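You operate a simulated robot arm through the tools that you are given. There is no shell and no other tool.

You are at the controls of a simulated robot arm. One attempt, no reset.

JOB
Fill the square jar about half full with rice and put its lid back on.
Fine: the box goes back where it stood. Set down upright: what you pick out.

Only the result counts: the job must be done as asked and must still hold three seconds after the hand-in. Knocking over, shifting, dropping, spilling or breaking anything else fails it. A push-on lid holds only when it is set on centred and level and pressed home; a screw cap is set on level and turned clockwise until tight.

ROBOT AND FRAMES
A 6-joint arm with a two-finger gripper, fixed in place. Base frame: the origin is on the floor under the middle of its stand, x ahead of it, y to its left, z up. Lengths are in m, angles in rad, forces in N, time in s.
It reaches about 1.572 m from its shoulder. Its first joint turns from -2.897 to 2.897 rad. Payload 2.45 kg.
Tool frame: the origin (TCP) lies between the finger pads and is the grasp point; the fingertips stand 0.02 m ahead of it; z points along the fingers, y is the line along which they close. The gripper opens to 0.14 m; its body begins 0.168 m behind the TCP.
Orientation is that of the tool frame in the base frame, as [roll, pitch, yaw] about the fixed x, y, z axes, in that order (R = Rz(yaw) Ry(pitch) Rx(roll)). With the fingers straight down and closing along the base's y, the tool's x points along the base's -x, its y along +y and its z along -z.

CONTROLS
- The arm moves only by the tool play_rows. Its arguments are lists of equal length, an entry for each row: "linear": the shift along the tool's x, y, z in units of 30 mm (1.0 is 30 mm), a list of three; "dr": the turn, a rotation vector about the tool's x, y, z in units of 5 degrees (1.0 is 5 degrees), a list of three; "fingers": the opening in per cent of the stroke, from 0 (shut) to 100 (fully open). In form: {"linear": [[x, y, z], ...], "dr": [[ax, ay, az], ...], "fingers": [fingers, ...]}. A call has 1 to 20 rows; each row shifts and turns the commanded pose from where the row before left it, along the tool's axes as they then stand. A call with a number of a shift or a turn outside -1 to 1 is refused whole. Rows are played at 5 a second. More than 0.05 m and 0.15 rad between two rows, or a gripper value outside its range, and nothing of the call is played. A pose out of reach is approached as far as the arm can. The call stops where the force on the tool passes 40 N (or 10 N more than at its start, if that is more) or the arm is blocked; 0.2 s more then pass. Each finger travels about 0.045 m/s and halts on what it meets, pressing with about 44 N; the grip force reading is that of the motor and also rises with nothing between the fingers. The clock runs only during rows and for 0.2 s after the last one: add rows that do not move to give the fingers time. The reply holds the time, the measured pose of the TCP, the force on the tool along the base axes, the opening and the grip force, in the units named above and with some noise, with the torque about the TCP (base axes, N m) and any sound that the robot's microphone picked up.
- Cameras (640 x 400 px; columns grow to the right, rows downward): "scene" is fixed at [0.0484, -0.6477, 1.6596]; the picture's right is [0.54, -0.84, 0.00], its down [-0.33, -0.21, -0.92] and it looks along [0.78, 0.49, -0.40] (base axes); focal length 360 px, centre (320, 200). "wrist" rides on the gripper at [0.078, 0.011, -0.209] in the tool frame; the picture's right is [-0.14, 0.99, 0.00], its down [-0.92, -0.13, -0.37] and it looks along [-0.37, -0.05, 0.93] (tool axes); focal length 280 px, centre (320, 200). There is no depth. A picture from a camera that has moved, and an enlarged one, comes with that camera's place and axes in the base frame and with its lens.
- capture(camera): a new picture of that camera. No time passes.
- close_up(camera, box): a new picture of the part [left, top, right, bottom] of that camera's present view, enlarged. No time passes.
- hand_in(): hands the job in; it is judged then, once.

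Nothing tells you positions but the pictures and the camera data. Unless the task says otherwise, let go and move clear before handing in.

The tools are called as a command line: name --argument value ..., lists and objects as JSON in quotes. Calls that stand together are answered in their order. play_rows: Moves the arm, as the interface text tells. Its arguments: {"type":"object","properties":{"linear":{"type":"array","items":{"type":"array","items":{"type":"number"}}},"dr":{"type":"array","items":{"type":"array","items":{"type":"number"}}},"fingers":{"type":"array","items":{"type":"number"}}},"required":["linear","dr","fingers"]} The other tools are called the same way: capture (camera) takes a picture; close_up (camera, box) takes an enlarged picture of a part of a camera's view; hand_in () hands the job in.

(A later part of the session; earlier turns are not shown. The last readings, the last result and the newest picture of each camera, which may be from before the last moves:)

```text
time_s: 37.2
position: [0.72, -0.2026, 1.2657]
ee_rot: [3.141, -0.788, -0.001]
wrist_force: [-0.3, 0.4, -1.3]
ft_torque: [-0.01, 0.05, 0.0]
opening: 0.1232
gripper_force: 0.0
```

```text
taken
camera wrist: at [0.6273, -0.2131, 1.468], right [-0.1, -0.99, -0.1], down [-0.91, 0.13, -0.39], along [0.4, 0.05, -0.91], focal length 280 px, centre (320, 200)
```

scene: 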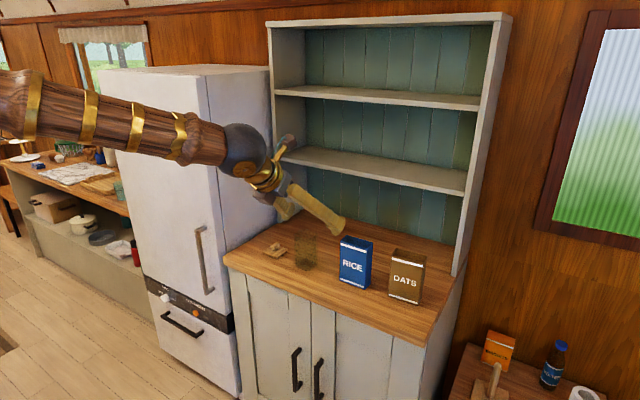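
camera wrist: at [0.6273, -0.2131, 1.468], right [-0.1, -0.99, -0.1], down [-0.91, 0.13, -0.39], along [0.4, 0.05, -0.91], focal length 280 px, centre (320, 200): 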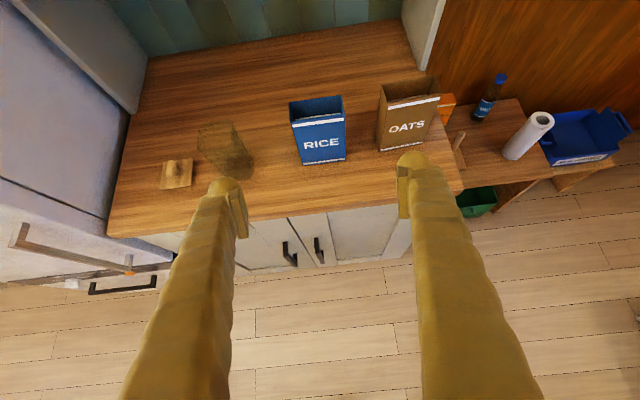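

play_rows --linear '[[0, 0, 0], [0, 0, 0], [0, 0, 0], [0, 0, 0], [0, 0, 0], [0, 0, 0], [0, 0, 0], [0, 0, 0], [0, 0, 0], [0, 0, 0]]' --dr '[[0, 1, 0], [0, 1, 0], [0, 1, 0], [0, 1, 0], [0, 1, 0], [0, 1, 0], [0, 1, 0], [0, 1, 0], [0, 1, 0], [0, 0, 0]]' --fingers '[88, 88, 88, 88, 88, 88, 88, 88, 88, 88]'

capture --camera "scene"

capture --camera "wrist"

```text
time_s: 39.4
position: [0.7193, -0.2023, 1.2642]
ee_rot: [-0.277, -1.569, -2.867]
wrist_force: [-0.5, 0.2, 0.4]
ft_torque: [0.04, -0.01, 0.03]
opening: 0.1234
gripper_force: 0.0
```

```text
taken
```

scene: 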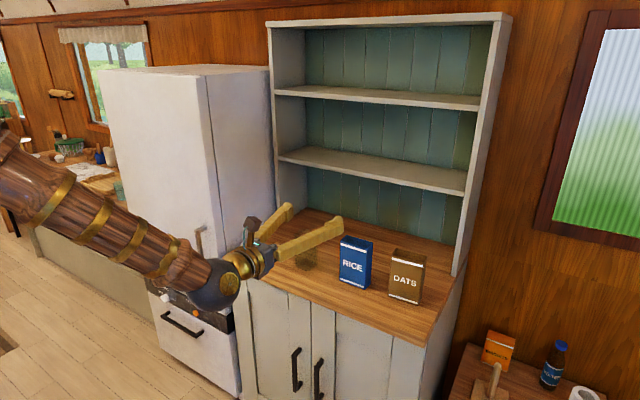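

```text
taken
camera wrist: at [0.5112, -0.2127, 1.3427], right [0.0, -0.99, -0.14], down [-0.37, 0.13, -0.92], along [0.93, 0.05, -0.36], focal length 280 px, centre (320, 200)
```

wrist: 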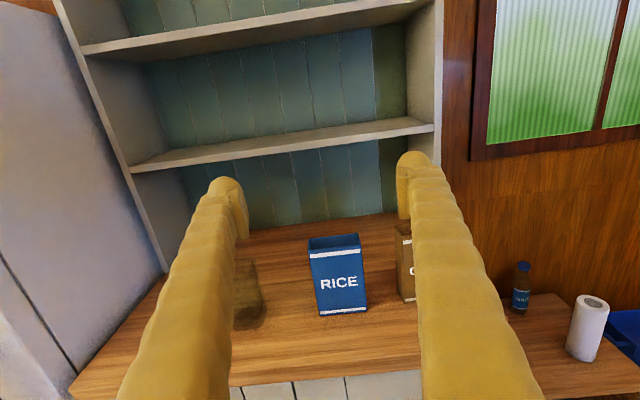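

The gripper is now horizontal, pointing at the rice box. I'll lower it in front of the counter to the box's mid-height.

play_rows --linear '[[-0.7, 0, 0], [-0.9, 0, 0], [-0.9, 0, 0], [-0.9, 0, 0], [-0.9, 0, 0], [-0.9, 0, 0], [-0.9, 0, 0], [-0.9, 0, 0], [-0.9, 0, 0], [-0.7, 0, 0], [0, 0, 0]]' --dr '[[0, 0, 0], [0, 0, 0], [0, 0, 0], [0, 0, 0], [0, 0, 0], [0, 0, 0], [0, 0, 0], [0, 0, 0], [0, 0, 0], [0, 0, 0], [0, 0, 0]]' --fingers '[88, 88, 88, 88, 88, 88, 88, 88, 88, 88, 88]'

capture --camera "scene"

capture --camera "wrist"

```text
time_s: 41.8
position: [0.7511, -0.2186, 1.017]
ee_rot: [-0.583, -1.57, -2.558]
wrist_force: [0.8, -0.4, 0.1]
ft_torque: [-0.01, 0.0, 0.02]
opening: 0.1232
gripper_force: 0.0
out of reach, approached as far as the arm can: row 6, 7, 8, 9, 10
```

```text
taken
```

scene: 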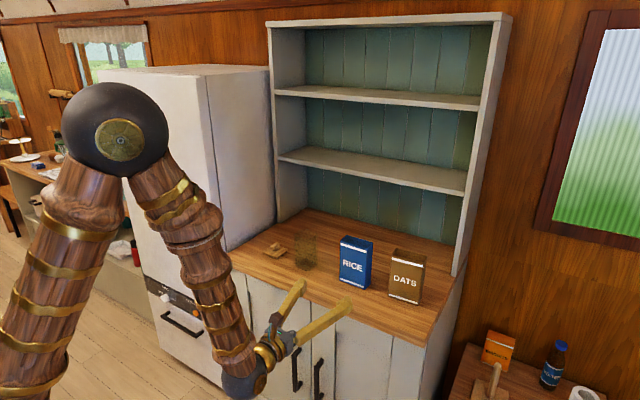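

```text
taken
camera wrist: at [0.5424, -0.2302, 1.0957], right [0.0, -0.99, -0.14], down [-0.37, 0.13, -0.92], along [0.93, 0.05, -0.36], focal length 280 px, centre (320, 200)
```

wrist: 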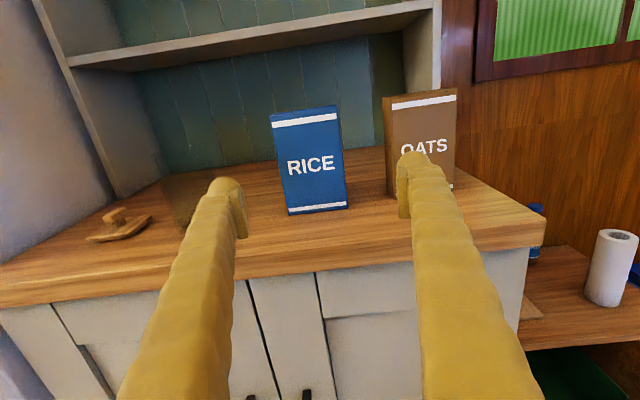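

Close to the counter front the arm reached its inner limit (0.751 instead of 0.72), which is harmless. I'll move slightly forward and read where the pose really is.

play_rows --linear '[[0, 0, 0.5], [0, 0, 0], [0, 0, 0]]' --dr '[[0, 0, 0], [0, 0, 0], [0, 0, 0]]' --fingers '[88, 88, 88]'

capture --camera "wrist"

```text
time_s: 42.6
position: [0.7666, -0.2179, 1.0176]
ee_rot: [-0.474, -1.57, -2.669]
wrist_force: [-0.5, 0.3, -0.7]
ft_torque: [0.02, 0.0, 0.0]
opening: 0.1231
gripper_force: 0.0
```

```text
taken
camera wrist: at [0.5582, -0.229, 1.0958], right [0.0, -0.99, -0.14], down [-0.37, 0.13, -0.92], along [0.93, 0.05, -0.36], focal length 280 px, centre (320, 200)
```

wrist: 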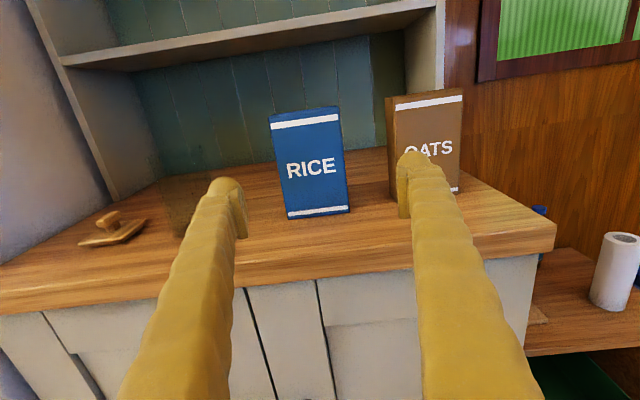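

play_rows --linear '[[-0.2, -0.18, 0.9], [-0.45, -0.18, 0.9], [-0.6, -0.18, 0.6], [0, 0, 0], [0, 0, 0]]' --dr '[[0, 0, 0], [0, 0, 0], [0, 0, 0], [0, 0, 0], [0, 0, 0]]' --fingers '[88, 88, 88, 88, 88]'

capture --camera "wrist"

capture --camera "scene"

```text
time_s: 43.8
position: [0.8379, -0.2009, 0.9808]
ee_rot: [-0.526, -1.57, -2.614]
wrist_force: [-1.0, -0.7, 0.2]
ft_torque: [0.02, 0.03, 0.0]
opening: 0.1232
gripper_force: 0.1
```

```text
taken
camera wrist: at [0.6287, -0.2114, 1.0588], right [0.0, -0.99, -0.14], down [-0.37, 0.13, -0.92], along [0.93, 0.05, -0.36], focal length 280 px, centre (320, 200)
```

wrist: 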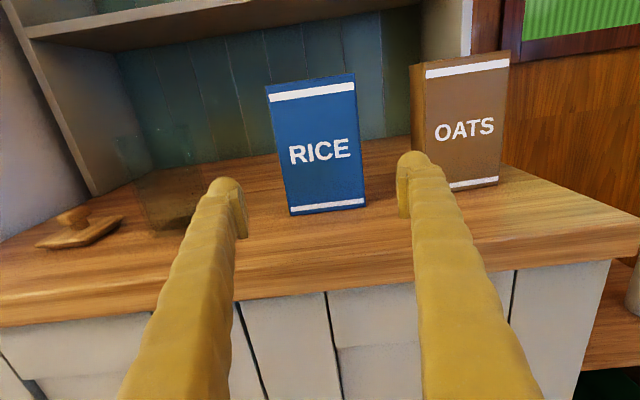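

```text
taken
```

scene: 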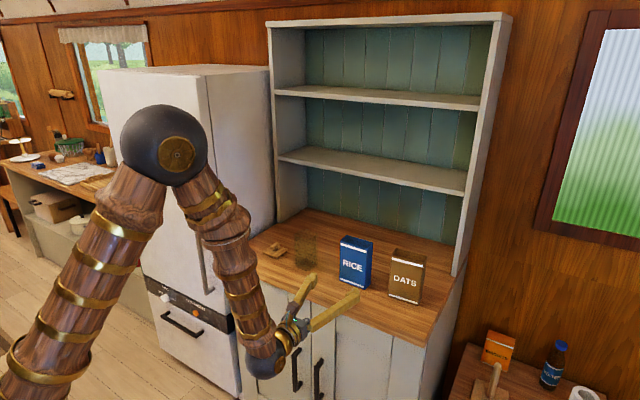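

The box face is seen at y -0.250…-0.150, z 0.911…1.07, so its middle is in line with the gripper at y ≈ -0.201. I'll advance until the tips are just short of the box and check the clearance.

play_rows --linear '[[0, 0, 0.8], [0, 0, 0.9], [0, 0, 0.9], [0, 0, 0.4], [0, 0, 0]]' --dr '[[0, 0, 0], [0, 0, 0], [0, 0, 0], [0, 0, 0], [0, 0, 0]]' --fingers '[88, 88, 88, 88, 88]'

capture --camera "wrist"

close_up --camera "scene" --box '[270, 210, 430, 350]'

```text
time_s: 45.0
position: [0.9287, -0.2022, 0.9815]
ee_rot: [-0.52, -1.569, -2.62]
wrist_force: [-1.1, 0.4, 0.2]
ft_torque: [-0.01, -0.01, -0.01]
opening: 0.1234
gripper_force: 0.1
```

```text
taken
camera wrist: at [0.72, -0.2138, 1.0598], right [0.0, -0.99, -0.14], down [-0.37, 0.13, -0.92], along [0.93, 0.05, -0.36], focal length 280 px, centre (320, 200)
```

wrist: 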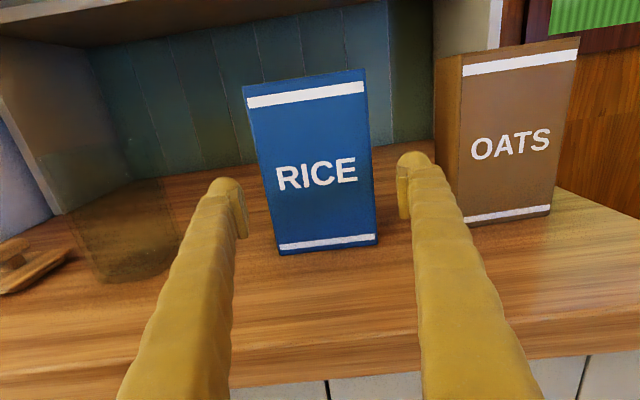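

```text
2.86 times, centred on (350, 280) of scene
camera zoom: at [0.0484, -0.6477, 1.6596], right [0.54, -0.84, 0.0], down [-0.33, -0.21, -0.92], along [0.78, 0.49, -0.4], focal length 1029 px, centre (234, -29)
```

zoom: 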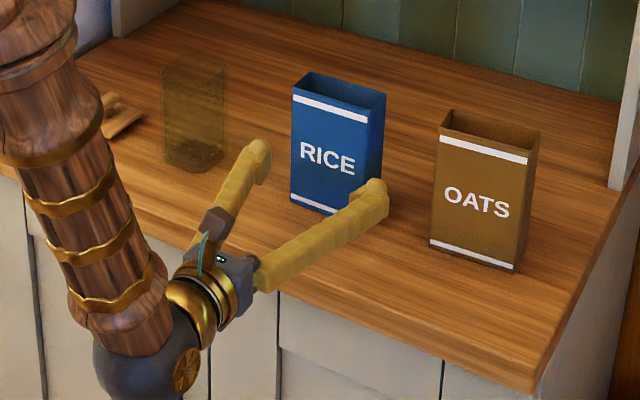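

Clearance is good on both sides. I'll advance the final 54 mm so the pads straddle the box's narrow sides.

play_rows --linear '[[0, 0, 0.5], [0, 0, 0.5], [0, 0, 0.5], [0, 0, 0.3], [0, 0, 0]]' --dr '[[0, 0, 0], [0, 0, 0], [0, 0, 0], [0, 0, 0], [0, 0, 0]]' --fingers '[88, 88, 88, 88, 88]'

capture --camera "wrist"

close_up --camera "scene" --box '[300, 220, 400, 305]'

```text
time_s: 46.2
position: [0.9831, -0.201, 0.9815]
ee_rot: [-0.392, -1.571, -2.751]
wrist_force: [0.8, 0.0, -0.2]
ft_torque: [-0.03, 0.07, 0.0]
opening: 0.1234
gripper_force: 0.0
```

```text
taken
camera wrist: at [0.7747, -0.2122, 1.0596], right [0.0, -0.99, -0.14], down [-0.37, 0.13, -0.92], along [0.93, 0.05, -0.36], focal length 280 px, centre (320, 200)
```

wrist: 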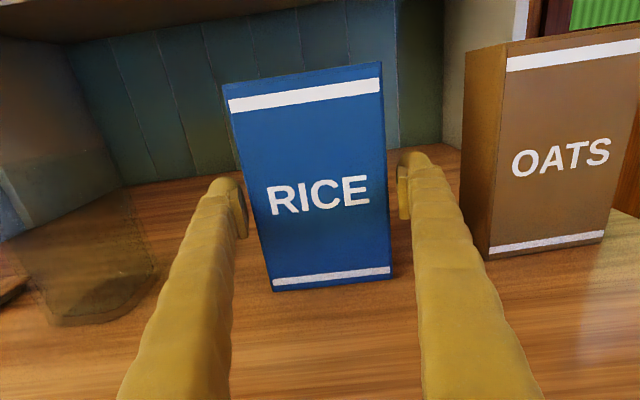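

```text
4.71 times, centred on (350, 262) of scene
camera zoom: at [0.0484, -0.6477, 1.6596], right [0.54, -0.84, 0.0], down [-0.33, -0.21, -0.92], along [0.78, 0.49, -0.4], focal length 1694 px, centre (179, -94)
```

zoom: 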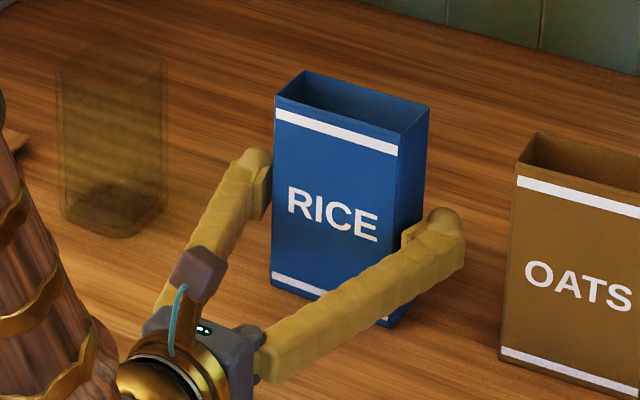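

The pads straddle the box's narrow sides at mid-height. I'll close the fingers on it.

play_rows --linear '[[0, 0, 0], [0, 0, 0], [0, 0, 0], [0, 0, 0], [0, 0, 0]]' --dr '[[0, 0, 0], [0, 0, 0], [0, 0, 0], [0, 0, 0], [0, 0, 0]]' --fingers '[78, 70, 60, 50, 50]'

capture --camera "wrist"

close_up --camera "scene" --box '[300, 220, 400, 305]'

```text
time_s: 47.4
position: [0.9831, -0.2013, 0.9818]
ee_rot: [-0.445, -1.568, -2.694]
wrist_force: [-1.1, 0.6, 0.9]
ft_torque: [-0.31, 0.09, -0.01]
opening: 0.1087
gripper_force: 43.7
```

```text
taken
camera wrist: at [0.7746, -0.2123, 1.0596], right [0.0, -0.99, -0.14], down [-0.37, 0.13, -0.92], along [0.93, 0.05, -0.36], focal length 280 px, centre (320, 200)
```

wrist: 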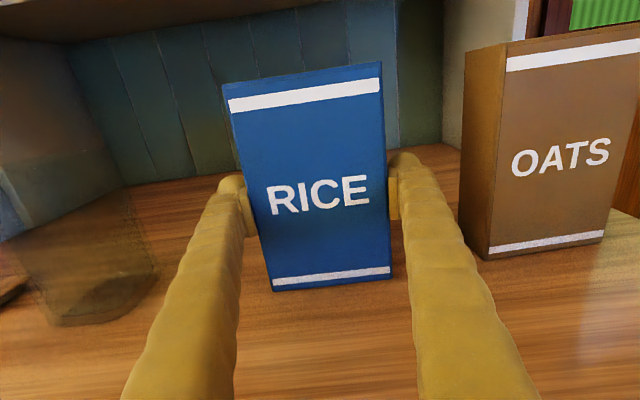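

```text
4.71 times, centred on (350, 262) of scene
camera zoom: at [0.0484, -0.6477, 1.6596], right [0.54, -0.84, 0.0], down [-0.33, -0.21, -0.92], along [0.78, 0.49, -0.4], focal length 1694 px, centre (179, -94)
```

zoom: 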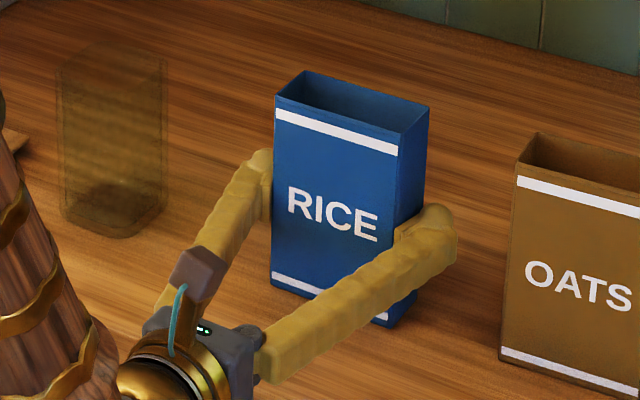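

The box is held (grip force 43.7 N). I'll lift it a little and check that it comes up straight.

play_rows --linear '[[0.2, 0, 0], [0.3, 0, 0], [0.3, 0, 0], [0, 0, 0], [0, 0, 0]]' --dr '[[0, 0, 0], [0, 0, 0], [0, 0, 0], [0, 0, 0], [0, 0, 0]]' --fingers '[40, 40, 40, 40, 40]'

capture --camera "wrist"

close_up --camera "scene" --box '[300, 210, 400, 305]'

```text
time_s: 48.6
position: [0.9844, -0.2022, 1.0036]
ee_rot: [-0.491, -1.569, -2.653]
wrist_force: [-0.6, 0.6, -4.4]
ft_torque: [0.0, -0.02, -0.03]
opening: 0.1084
gripper_force: 43.5
```

```text
taken
camera wrist: at [0.7746, -0.2126, 1.0822], right [0.0, -0.99, -0.14], down [-0.37, 0.13, -0.92], along [0.93, 0.05, -0.36], focal length 280 px, centre (320, 200)
```

wrist: 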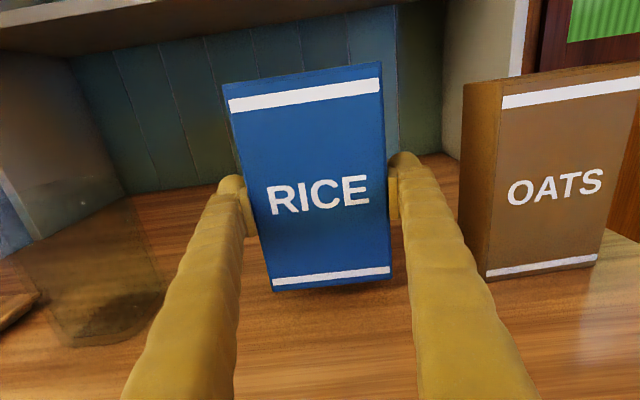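

```text
4.21 times, centred on (350, 258) of scene
camera zoom: at [0.0484, -0.6477, 1.6596], right [0.54, -0.84, 0.0], down [-0.33, -0.21, -0.92], along [0.78, 0.49, -0.4], focal length 1516 px, centre (194, -42)
```

zoom: 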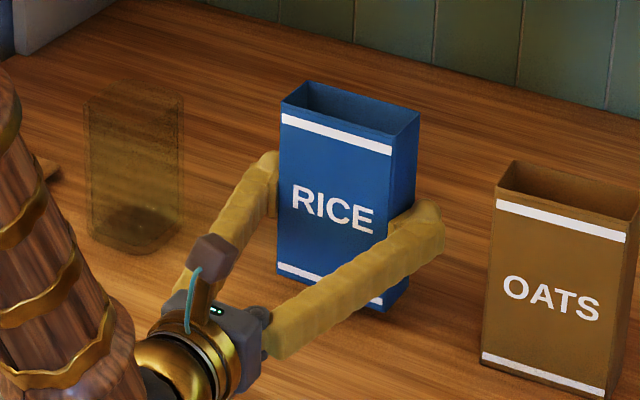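

The box is lifted cleanly and weighs about 4.4 N. Next I raise it above the jar's rim level, then tilt it 40° toward the jar (below the spilling angle) while still away from the jar.

play_rows --linear '[[0.5, 0, -0.13], [0.8, 0, 0], [0.9, 0, 0], [0.9, 0, 0], [0.9, 0, 0], [0.8, 0, 0], [0, 0, 0], [0, 0, 0]]' --dr '[[0, 0, 0], [0, 0, 0], [0, 0, 0], [0, 0, 0], [0, 0, 0], [0, 0, 0], [0, 0, 0], [0, 0, 0]]' --fingers '[40, 40, 40, 40, 40, 40, 40, 40]'

capture --camera "wrist"

capture --camera "scene"

```text
time_s: 50.4
position: [0.9787, -0.2016, 1.1468]
ee_rot: [-0.492, -1.569, -2.652]
wrist_force: [0.0, -0.6, -3.4]
ft_torque: [-0.01, 0.05, -0.02]
opening: 0.1087
gripper_force: 43.6
```

```text
taken
camera wrist: at [0.7695, -0.2116, 1.2262], right [0.0, -0.99, -0.14], down [-0.37, 0.13, -0.92], along [0.93, 0.05, -0.36], focal length 280 px, centre (320, 200)
```

wrist: 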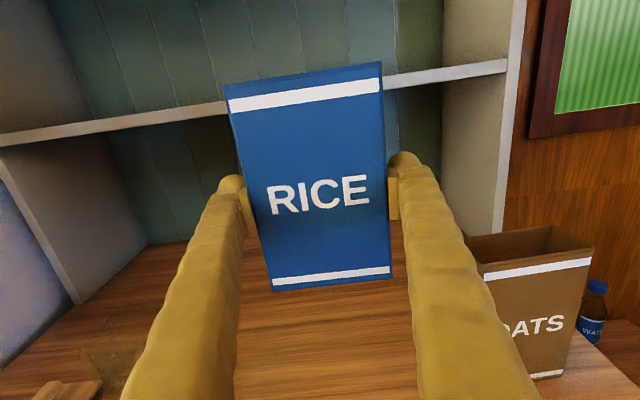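

```text
taken
```

scene: 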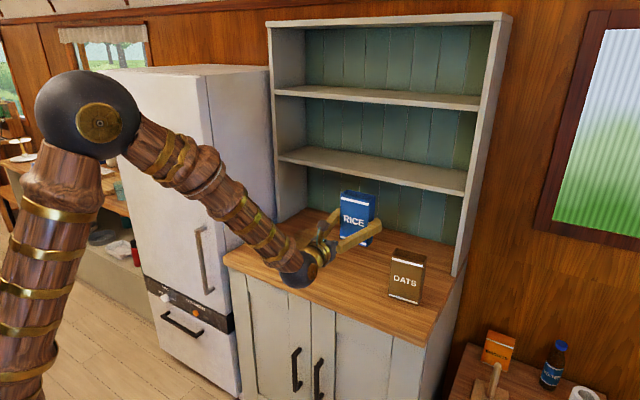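

play_rows --linear '[[0, 0, 0], [0, 0, 0], [0, 0, 0], [0, 0, 0], [0, 0, 0], [0, 0, 0], [0, 0, 0], [0, 0, 0], [0, 0, 0], [0, 0, 0]]' --dr '[[0, 0, -0.5], [0, 0, -1], [0, 0, -1], [0, 0, -1], [0, 0, -1], [0, 0, -1], [0, 0, -1], [0, 0, -0.5], [0, 0, 0], [0, 0, 0]]' --fingers '[40, 40, 40, 40, 40, 40, 40, 40, 40, 40]'

capture --camera "wrist"

capture --camera "scene"

```text
time_s: 52.6
position: [0.9787, -0.203, 1.1484]
ee_rot: [1.568, -0.96, 1.574]
wrist_force: [0.1, 0.3, -3.7]
ft_torque: [-0.02, -0.04, 0.01]
opening: 0.1081
gripper_force: 43.7
```

```text
taken
camera wrist: at [0.7697, -0.1666, 1.219], right [0.0, -0.89, 0.45], down [-0.37, -0.42, -0.83], along [0.93, -0.17, -0.33], focal length 280 px, centre (320, 200)
```

wrist: 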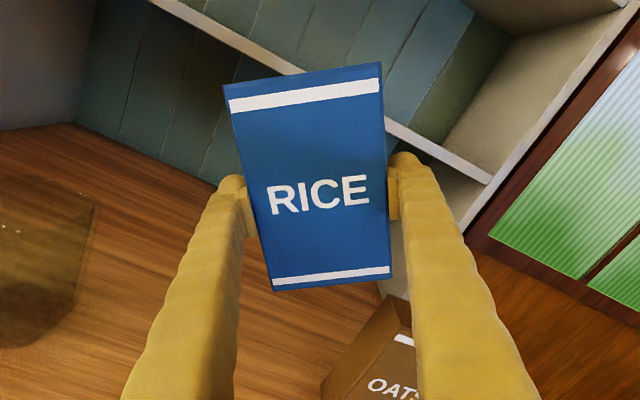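

```text
taken
```

scene: 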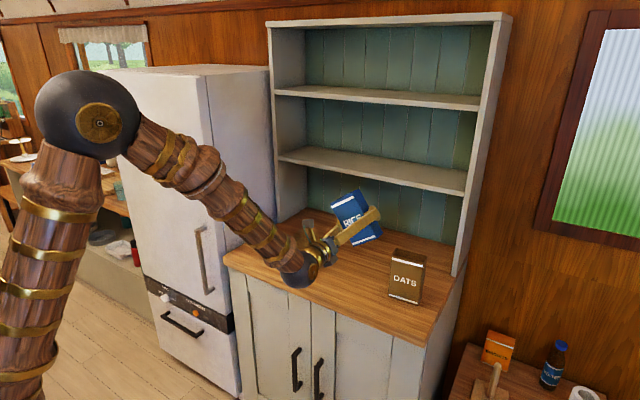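

Tilted 35° with the weight unchanged, and the wrist camera still sees the jar at the left. I'll move toward the jar, staying above its rim.

play_rows --linear '[[0.03, -0.7, 0], [0.03, -0.8, 0], [0.03, -0.8, 0], [0, -0.57, 0], [0, 0, 0], [0, 0, 0]]' --dr '[[0, 0, 0], [0, 0, 0], [0, 0, 0], [0, 0, 0], [0, 0, 0], [0, 0, 0]]' --fingers '[40, 40, 40, 40, 40, 40]'

capture --camera "wrist"

capture --camera "scene"

```text
time_s: 54.0
position: [0.9776, -0.1407, 1.1033]
ee_rot: [1.572, -0.963, 1.586]
wrist_force: [-0.3, 0.0, -4.2]
ft_torque: [-0.03, 0.03, -0.01]
opening: 0.1082
gripper_force: 44.1
out of reach, approached as far as the arm can: row 4
```

```text
taken
camera wrist: at [0.7681, -0.1093, 1.1749], right [0.02, -0.89, 0.45], down [-0.36, -0.43, -0.83], along [0.93, -0.15, -0.33], focal length 280 px, centre (320, 200)
```

wrist: 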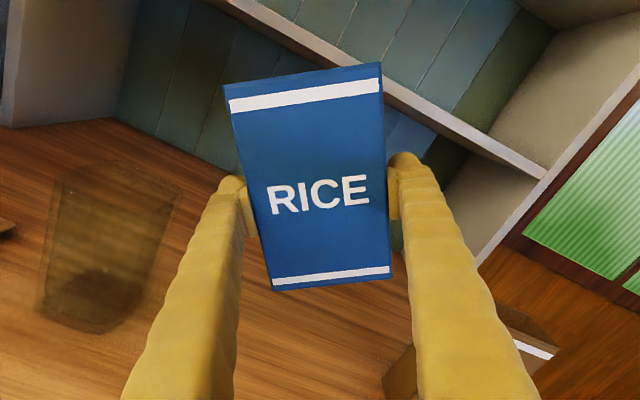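

```text
taken
```

scene: 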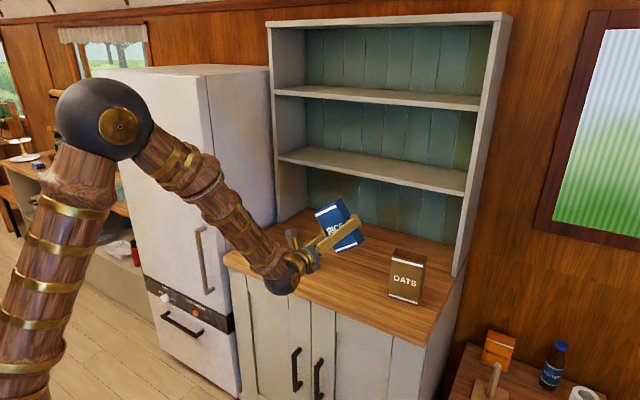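

The arm reports a reach limit when going further left in this exact attitude (stopped at y ≈ -0.141). I'll probe with a small yaw of the tool toward +y and a small step left, well clear of the jar.

play_rows --linear '[[0, 0, 0], [0.19, -0.273, 0], [0, 0, 0]]' --dr '[[0.49, 0.344, 0], [0, 0, 0], [0, 0, 0]]' --fingers '[40, 40, 40]'

```text
time_s: 54.8
position: [0.9784, -0.1317, 1.1018]
ee_rot: [1.568, -0.96, 1.625]
wrist_force: [0.1, 1.0, -4.0]
ft_torque: [-0.07, 0.03, 0.05]
opening: 0.108
gripper_force: 44.4
```

play_rows --linear '[[0.19, -0.273, 0], [0, 0, 0]]' --dr '[[0, 0, 0], [0, 0, 0]]' --fingers '[40, 40]'

```text
time_s: 55.4
position: [0.9758, -0.1203, 1.1027]
ee_rot: [1.567, -0.963, 1.625]
wrist_force: [-0.2, -1.0, -4.4]
ft_torque: [-0.01, -0.01, 0.02]
opening: 0.1082
gripper_force: 44.2
```

capture --camera "wrist"

capture --camera "scene"

```text
taken
camera wrist: at [0.766, -0.0956, 1.173], right [0.05, -0.89, 0.45], down [-0.34, -0.44, -0.83], along [0.94, -0.12, -0.33], focal length 280 px, centre (320, 200)
```

wrist: 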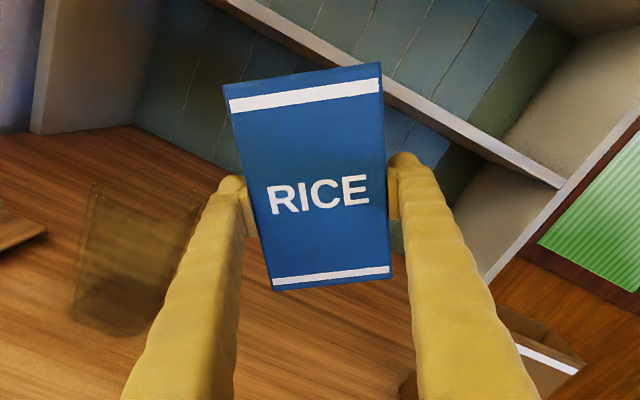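

```text
taken
```

scene: 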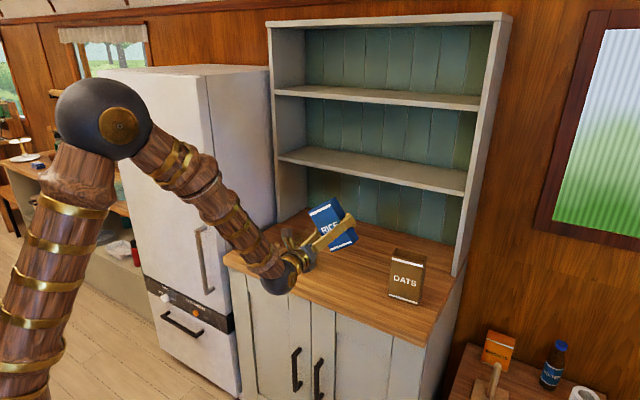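

Yawing the tool about 3° solved the reach. I'll tilt to 42°, check the weight, then lower the box beside and over the jar's near rim, also correcting x by +7 mm.

play_rows --linear '[[0, 0, 0.11], [0, 0, 0.12], [0, 0, 0]]' --dr '[[0, 0, -0.7], [0, 0, -0.7], [0, 0, 0]]' --fingers '[40, 40, 40]'

play_rows --linear '[[-0.475, -0.427, 0], [-0.475, -0.427, 0], [-0.475, -0.427, 0], [0, 0, 0], [0, 0, 0]]' --dr '[[0, 0, 0], [0, 0, 0], [0, 0, 0], [0, 0, 0], [0, 0, 0]]' --fingers '[40, 40, 40, 40, 40]'

capture --camera "wrist"

close_up --camera "scene" --box '[230, 170, 390, 290]'

```text
time_s: 56.2
position: [0.9825, -0.1202, 1.1019]
ee_rot: [1.568, -0.838, 1.624]
wrist_force: [0.1, -0.8, -3.9]
ft_torque: [-0.03, -0.02, 0.0]
opening: 0.1081
gripper_force: 44.0
```

```text
time_s: 57.4
position: [0.985, -0.1171, 1.0466]
ee_rot: [1.568, -0.837, 1.625]
wrist_force: [-0.3, 0.1, -4.4]
ft_torque: [-0.03, -0.03, -0.01]
opening: 0.108
gripper_force: 44.0
```

```text
taken
camera wrist: at [0.7734, -0.0859, 1.1123], right [0.04, -0.83, 0.56], down [-0.34, -0.54, -0.77], along [0.94, -0.16, -0.3], focal length 280 px, centre (320, 200)
```

wrist: 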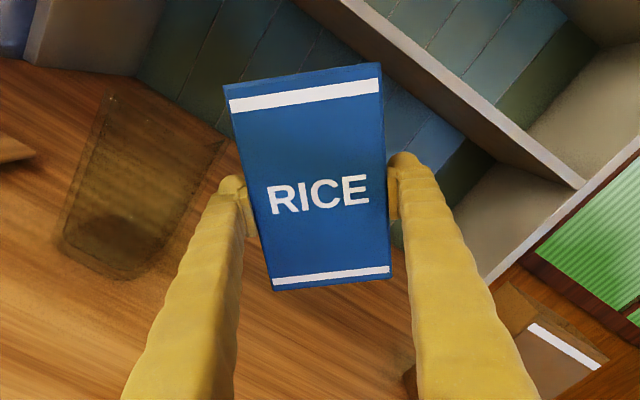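

```text
3.33 times, centred on (310, 230) of scene
camera zoom: at [0.0484, -0.6477, 1.6596], right [0.54, -0.84, 0.0], down [-0.33, -0.21, -0.92], along [0.78, 0.49, -0.4], focal length 1200 px, centre (353, 100)
```

zoom: 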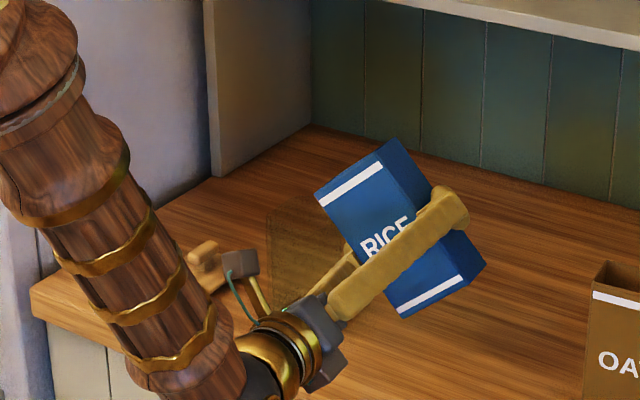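

The lip is over the jar's near rim (lip ≈ y -0.022, z 1.079) and the weight is unchanged. I'll keep tilting in small steps with the lip held in place, watching the weight.

play_rows --linear '[[0.017, 0.04, 0], [0.065, 0.0675, 0], [0.065, 0.0675, 0], [0, 0, 0]]' --dr '[[0, 0, -0.6], [0, 0, -0.5], [0, 0, -0.5], [0, 0, 0]]' --fingers '[40, 40, 40, 40]'

capture --camera "wrist"

```text
time_s: 58.4
position: [0.9835, -0.1206, 1.053]
ee_rot: [1.569, -0.697, 1.623]
wrist_force: [0.8, -0.1, -4.0]
ft_torque: [-0.04, 0.0, 0.05]
opening: 0.1079
gripper_force: 43.6
```

```text
taken
camera wrist: at [0.7725, -0.0785, 1.1121], right [0.04, -0.74, 0.67], down [-0.33, -0.64, -0.69], along [0.94, -0.2, -0.27], focal length 280 px, centre (320, 200)
```

wrist: 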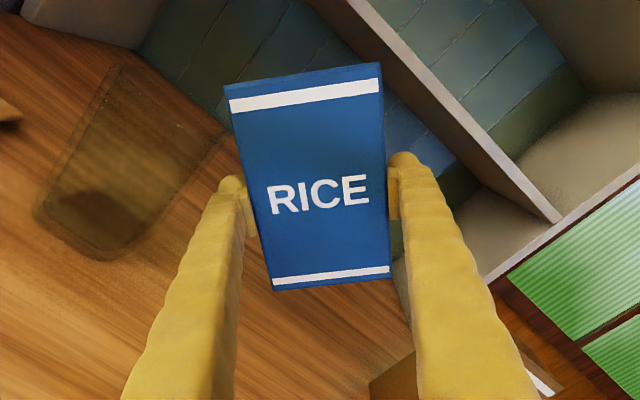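

play_rows --linear '[[0.08, 0.0775, 0], [0.08, 0.0775, 0], [0.075, 0.0675, 0], [0.075, 0.0675, 0], [0, 0, 0]]' --dr '[[0, 0, -0.5], [0, 0, -0.5], [0, 0, -0.5], [0, 0, -0.5], [0, 0, 0]]' --fingers '[40, 40, 40, 40, 40]'

capture --camera "wrist"

close_up --camera "scene" --box '[230, 170, 390, 290]'

```text
time_s: 59.6
position: [0.9841, -0.1179, 1.0667]
ee_rot: [1.57, -0.524, 1.622]
wrist_force: [-0.6, -0.5, -4.3]
ft_torque: [0.01, 0.0, -0.01]
opening: 0.1079
gripper_force: 44.0
```

```text
taken
camera wrist: at [0.7715, -0.0664, 1.1145], right [0.03, -0.61, 0.79], down [-0.33, -0.75, -0.57], along [0.94, -0.24, -0.23], focal length 280 px, centre (320, 200)
```

wrist: 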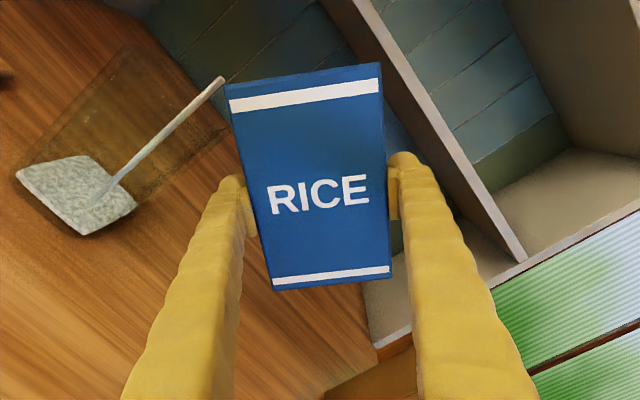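

```text
3.33 times, centred on (310, 230) of scene
camera zoom: at [0.0484, -0.6477, 1.6596], right [0.54, -0.84, 0.0], down [-0.33, -0.21, -0.92], along [0.78, 0.49, -0.4], focal length 1200 px, centre (353, 100)
```

zoom: 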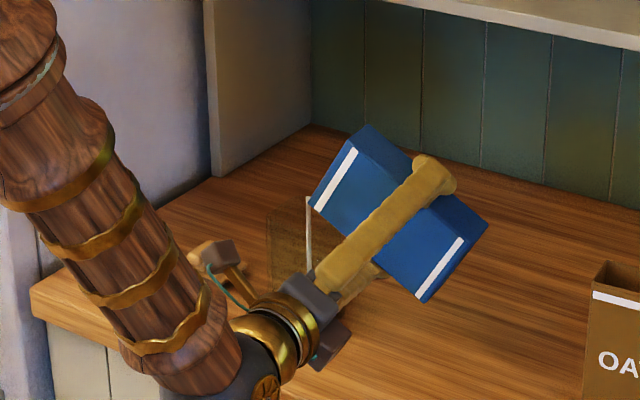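

Rice is flowing in a thin stream into the jar. I'll zoom in to judge the level.

close_up --camera "wrist" --box '[0, 30, 240, 250]'

```text
1.82 times, centred on (120, 140) of wrist
camera zoom: at [0.7715, -0.0664, 1.1145], right [0.03, -0.61, 0.79], down [-0.33, -0.75, -0.57], along [0.94, -0.24, -0.23], focal length 510 px, centre (684, 309)
```

zoom: 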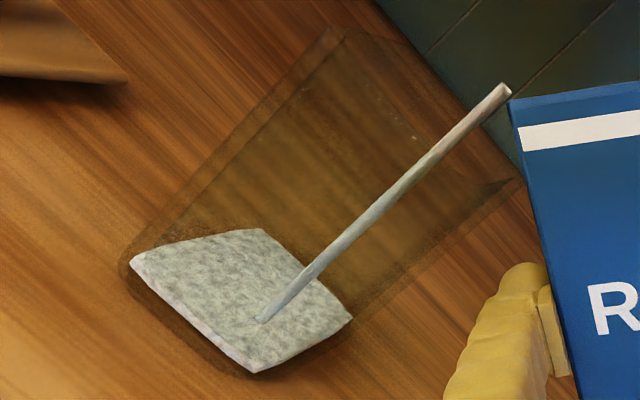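

The level is only just above the jar's floor so far. I'll hold this tilt for about a second and look again.

play_rows --linear '[[0, 0, 0], [0, 0, 0], [0, 0, 0], [0, 0, 0]]' --dr '[[0, 0, 0], [0, 0, 0], [0, 0, 0], [0, 0, 0]]' --fingers '[40, 40, 40, 40]'

close_up --camera "wrist" --box '[0, 30, 240, 250]'

```text
time_s: 60.6
position: [0.9829, -0.1173, 1.067]
ee_rot: [1.57, -0.522, 1.623]
wrist_force: [0.1, 0.0, -3.6]
ft_torque: [-0.04, 0.02, -0.02]
opening: 0.108
gripper_force: 43.8
```

```text
1.82 times, centred on (120, 140) of wrist
camera zoom: at [0.7715, -0.0664, 1.1145], right [0.03, -0.61, 0.79], down [-0.33, -0.75, -0.57], along [0.94, -0.24, -0.23], focal length 510 px, centre (684, 309)
```

zoom: 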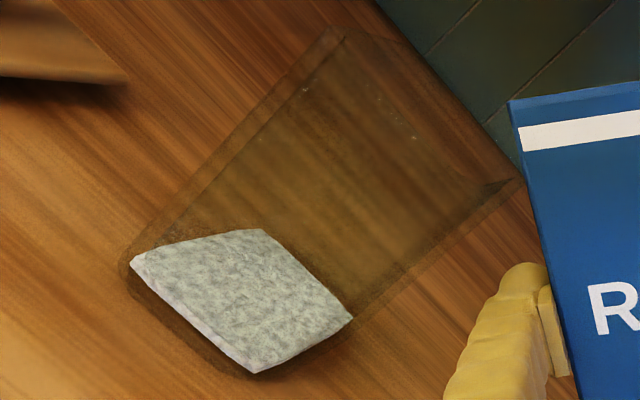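

Flow stopped by itself at this tilt, so the amount can be metered by the tilt angle. Next step: 65°, then hold.

play_rows --linear '[[0.075, 0.09, 0], [0.075, 0.09, 0], [0, 0, 0], [0, 0, 0], [0, 0, 0], [0, 0, 0]]' --dr '[[0, 0, -0.5], [0, 0, -0.5], [0, 0, 0], [0, 0, 0], [0, 0, 0], [0, 0, 0]]' --fingers '[40, 40, 40, 40, 40, 40]'

close_up --camera "wrist" --box '[0, 30, 240, 250]'

```text
time_s: 62.0
position: [0.984, -0.1173, 1.0726]
ee_rot: [1.569, -0.437, 1.622]
wrist_force: [-0.4, 0.8, -3.8]
ft_torque: [-0.06, -0.04, 0.0]
opening: 0.1077
gripper_force: 43.9
```

```text
1.82 times, centred on (120, 140) of wrist
camera zoom: at [0.7714, -0.0613, 1.1155], right [0.03, -0.54, 0.84], down [-0.33, -0.8, -0.51], along [0.94, -0.26, -0.2], focal length 510 px, centre (684, 309)
```

zoom: 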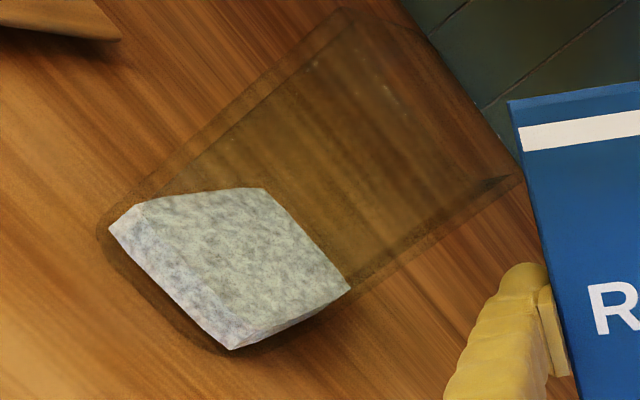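

The level in the jar is now roughly 16 %. I'll step to 70° and then 75°, checking after each.

play_rows --linear '[[0.0785, 0.089, 0], [0.0785, 0.089, 0], [0, 0, 0], [0, 0, 0], [0, 0, 0], [0, 0, 0]]' --dr '[[0, 0, -0.5], [0, 0, -0.5], [0, 0, 0], [0, 0, 0], [0, 0, 0], [0, 0, 0]]' --fingers '[40, 40, 40, 40, 40, 40]'

close_up --camera "wrist" --box '[0, 0, 240, 220]'

```text
time_s: 63.4
position: [0.9838, -0.1142, 1.0797]
ee_rot: [1.568, -0.351, 1.623]
wrist_force: [0.0, -0.5, -3.8]
ft_torque: [-0.02, 0.0, -0.01]
opening: 0.1076
gripper_force: 44.1
```

```text
1.82 times, centred on (120, 110) of wrist
camera zoom: at [0.7709, -0.0557, 1.1161], right [0.02, -0.47, 0.88], down [-0.33, -0.84, -0.44], along [0.95, -0.28, -0.17], focal length 510 px, centre (684, 364)
```

zoom: 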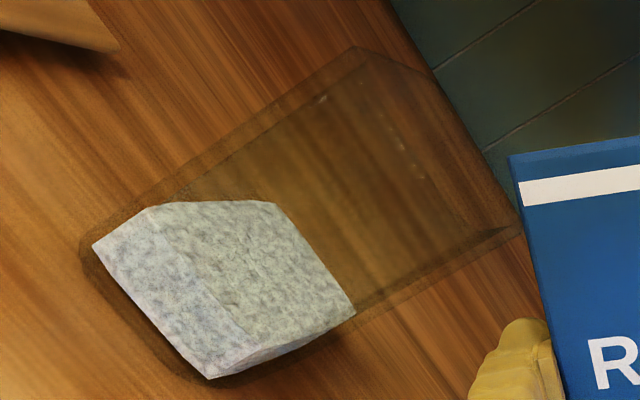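

play_rows --linear '[[0.07, 0.11, 0], [0.07, 0.11, 0], [0, 0, 0], [0, 0, 0], [0, 0, 0], [0, 0, 0]]' --dr '[[0, 0, -0.5], [0, 0, -0.5], [0, 0, 0], [0, 0, 0], [0, 0, 0], [0, 0, 0]]' --fingers '[40, 40, 40, 40, 40, 40]'

close_up --camera "wrist" --box '[0, 0, 240, 220]'

```text
time_s: 64.8
position: [0.983, -0.113, 1.0866]
ee_rot: [1.57, -0.26, 1.623]
wrist_force: [1.1, -0.3, -2.5]
ft_torque: [-0.04, 0.0, 0.02]
opening: 0.1075
gripper_force: 44.7
```

```text
1.82 times, centred on (120, 110) of wrist
camera zoom: at [0.7705, -0.0511, 1.1166], right [0.02, -0.39, 0.92], down [-0.32, -0.87, -0.36], along [0.95, -0.29, -0.14], focal length 510 px, centre (684, 364)
```

zoom: 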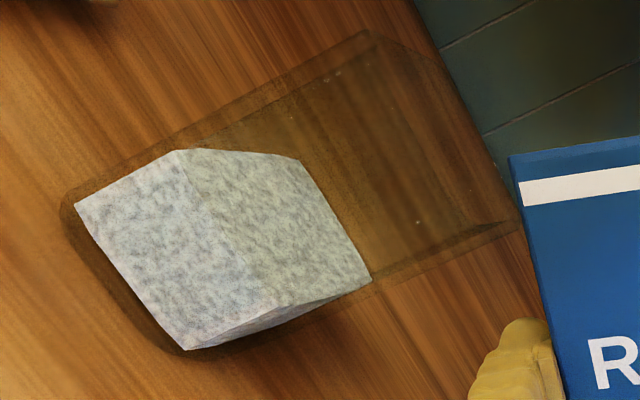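

The rice is about 43 mm deep over the jar floor (≈ 35 %). I'll go to 80°, expecting around 47 %.

play_rows --linear '[[0.077, 0.127, 0], [0.077, 0.127, 0], [0, 0, 0], [0, 0, 0], [0, 0, 0], [0, 0, 0]]' --dr '[[0, 0, -0.5], [0, 0, -0.5], [0, 0, 0], [0, 0, 0], [0, 0, 0], [0, 0, 0]]' --fingers '[40, 40, 40, 40, 40, 40]'

close_up --camera "wrist" --box '[0, 0, 240, 220]'

capture --camera "wrist"

```text
time_s: 66.2
position: [0.9829, -0.1099, 1.0938]
ee_rot: [1.568, -0.175, 1.624]
wrist_force: [-0.4, 0.2, -1.5]
ft_torque: [-0.02, -0.01, -0.01]
opening: 0.107
gripper_force: 43.7
```

```text
1.82 times, centred on (120, 110) of wrist
camera zoom: at [0.7702, -0.046, 1.1183], right [0.01, -0.31, 0.95], down [-0.32, -0.9, -0.29], along [0.95, -0.3, -0.11], focal length 510 px, centre (684, 364)
```

zoom: 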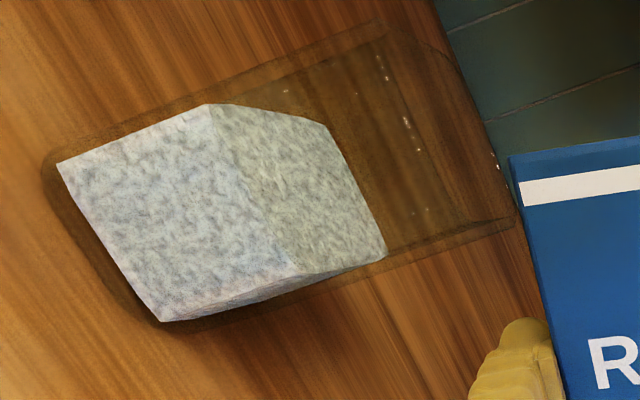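

```text
taken
camera wrist: at [0.7702, -0.046, 1.1183], right [0.01, -0.31, 0.95], down [-0.32, -0.9, -0.29], along [0.95, -0.3, -0.11], focal length 280 px, centre (320, 200)
```

wrist: 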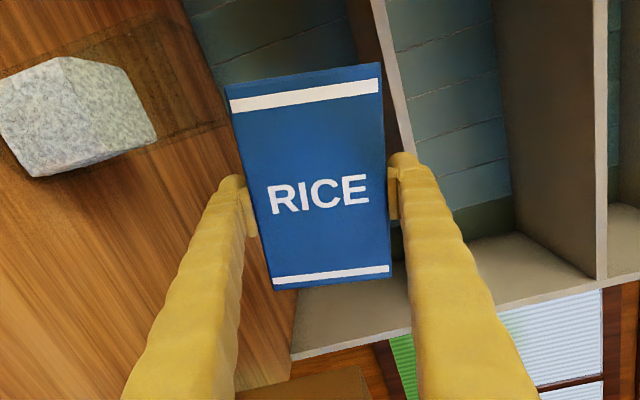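

The rice is about 57 mm deep of ≈ 120 mm (47 %). One more degree brings it to about half.

play_rows --linear '[[0.03, 0.05, 0], [0, 0, 0], [0, 0, 0], [0, 0, 0], [0, 0, 0], [0, 0, 0]]' --dr '[[0, 0, -0.2], [0, 0, 0], [0, 0, 0], [0, 0, 0], [0, 0, 0], [0, 0, 0]]' --fingers '[40, 40, 40, 40, 40, 40]'

close_up --camera "wrist" --box '[0, 0, 240, 220]'

```text
time_s: 67.6
position: [0.9826, -0.1087, 1.0962]
ee_rot: [1.571, -0.158, 1.622]
wrist_force: [1.0, -1.0, -2.8]
ft_torque: [0.03, -0.01, -0.03]
opening: 0.107
gripper_force: 44.5
```

```text
1.82 times, centred on (120, 110) of wrist
camera zoom: at [0.7701, -0.0452, 1.1194], right [0.01, -0.29, 0.96], down [-0.32, -0.91, -0.27], along [0.95, -0.3, -0.11], focal length 510 px, centre (684, 364)
```

zoom: 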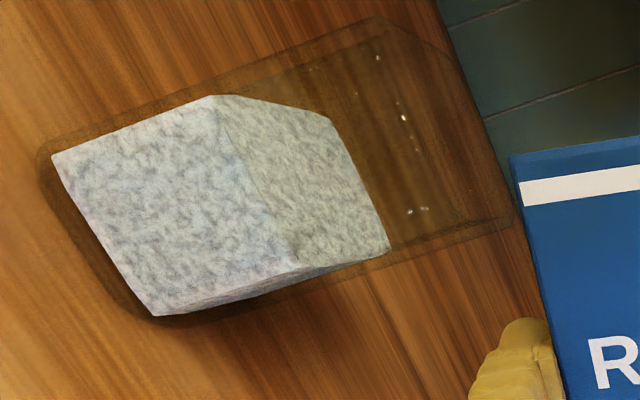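

The jar is about half full (≈ 59 of 120 mm). Now I tilt back along the same path, then lift and move away from the jar.

play_rows --linear '[[-0.03, -0.05, 0], [-0.077, -0.127, 0], [-0.077, -0.127, 0], [-0.07, -0.11, 0], [-0.07, -0.11, 0], [-0.0785, -0.089, 0], [-0.0785, -0.089, 0], [0, 0, 0], [0.377, 0.806, 0], [0.377, 0.806, 0], [0.377, 0.806, 0], [0, 0, 0]]' --dr '[[0, 0, 0.2], [0, 0, 0.5], [0, 0, 0.5], [0, 0, 0.5], [0, 0, 0.5], [0, 0, 0.5], [0, 0, 0.5], [0, 0, 0], [0, 0, 0], [0, 0, 0], [0, 0, 0], [0, 0, 0]]' --fingers '[40, 40, 40, 40, 40, 40, 40, 40, 40, 40, 40, 40]'

capture --camera "wrist"

```text
time_s: 70.2
position: [0.9826, -0.1187, 1.1533]
ee_rot: [1.569, -0.436, 1.623]
wrist_force: [0.5, -0.4, -1.9]
ft_torque: [-0.01, 0.0, 0.0]
opening: 0.1074
gripper_force: 43.8
```

```text
taken
camera wrist: at [0.7711, -0.0641, 1.1959], right [0.03, -0.54, 0.84], down [-0.33, -0.8, -0.51], along [0.94, -0.26, -0.2], focal length 280 px, centre (320, 200)
```

wrist: 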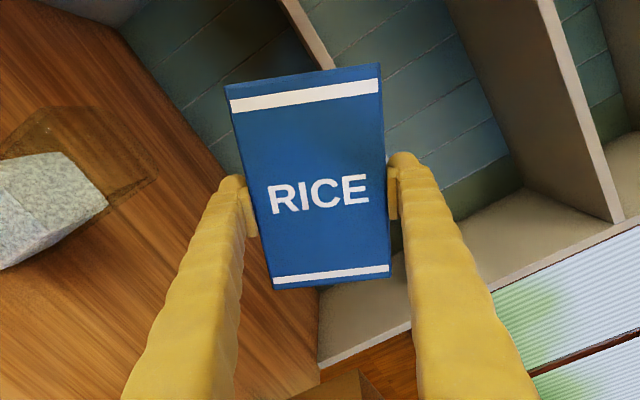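

play_rows --linear '[[-0.806, 0.377, 0], [-0.806, 0.377, 0], [-0.806, 0.377, 0], [0, 0, 0], [0, 0, 0], [0, 0, 0], [0, 0, 0], [0, 0, 0], [0, 0, 0], [0, 0, 0], [0, 0, 0], [0, 0, 0], [0, 0, 0], [0, 0, 0], [0, 0, 0], [0, 0, 0], [0, 0, 0], [0, 0, 0], [0, 0, 0]]' --dr '[[0, 0, 0], [0, 0, 0], [0, 0, 0], [0, 0, 0.5], [0, 0, 1], [0, 0, 1], [0, 0, 1], [0, 0, 1], [0, 0, 1], [0, 0, 1], [0, 0, 1], [0, 0, 1], [0, 0, 1], [0, 0, 1], [0, 0, 1], [0, 0, 1], [0, 0, 0.5], [0, 0, 0], [0, 0, 0]]' --fingers '[40, 40, 40, 40, 40, 40, 40, 40, 40, 40, 40, 40, 40, 40, 40, 40, 40, 40, 40]'

capture --camera "wrist"

capture --camera "scene"

```text
time_s: 74.2
position: [0.9864, -0.1972, 1.1532]
ee_rot: [-0.576, -1.57, -2.515]
wrist_force: [0.4, 0.8, -2.5]
ft_torque: [-0.02, 0.03, -0.01]
opening: 0.107
gripper_force: 44.0
```

```text
taken
camera wrist: at [0.7788, -0.2193, 1.2308], right [0.05, -0.99, -0.14], down [-0.37, 0.11, -0.92], along [0.93, 0.1, -0.36], focal length 280 px, centre (320, 200)
```

wrist: 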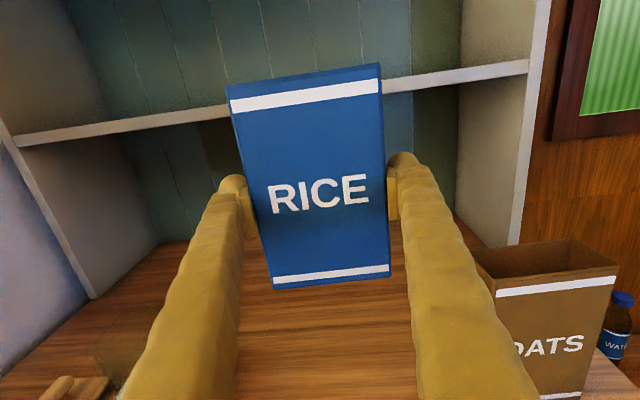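

```text
taken
```

scene: 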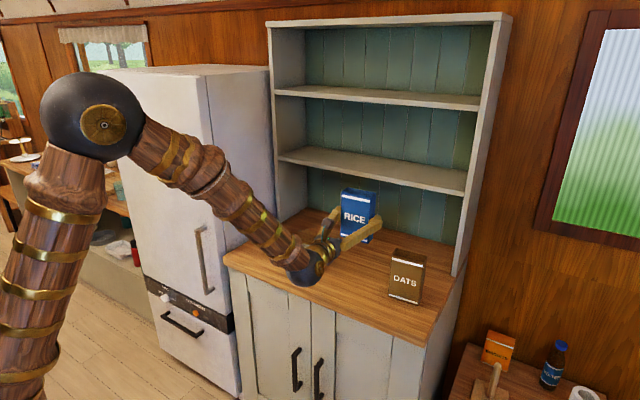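

close_up --camera "wrist" --box '[200, 40, 420, 310]'

close_up --camera "scene" --box '[310, 170, 410, 260]'

```text
1.48 times, centred on (310, 175) of wrist
camera zoom: at [0.7788, -0.2193, 1.2308], right [0.05, -0.99, -0.14], down [-0.37, 0.11, -0.92], along [0.93, 0.1, -0.36], focal length 415 px, centre (335, 237)
```

zoom: 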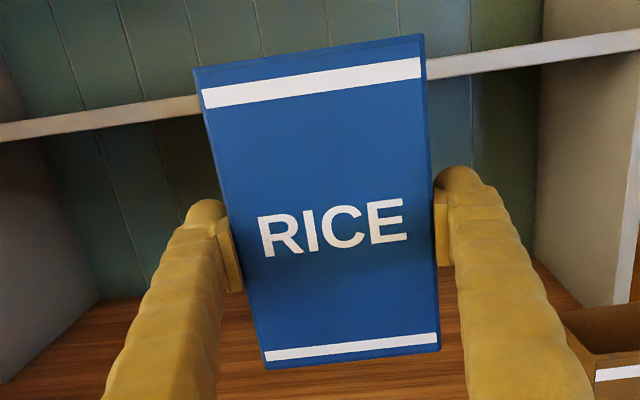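

```text
4.44 times, centred on (360, 215) of scene
camera zoom: at [0.0484, -0.6477, 1.6596], right [0.54, -0.84, 0.0], down [-0.33, -0.21, -0.92], along [0.78, 0.49, -0.4], focal length 1600 px, centre (142, 133)
```

zoom: 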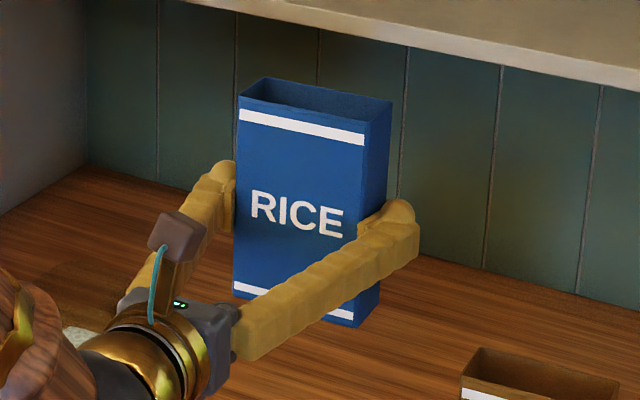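

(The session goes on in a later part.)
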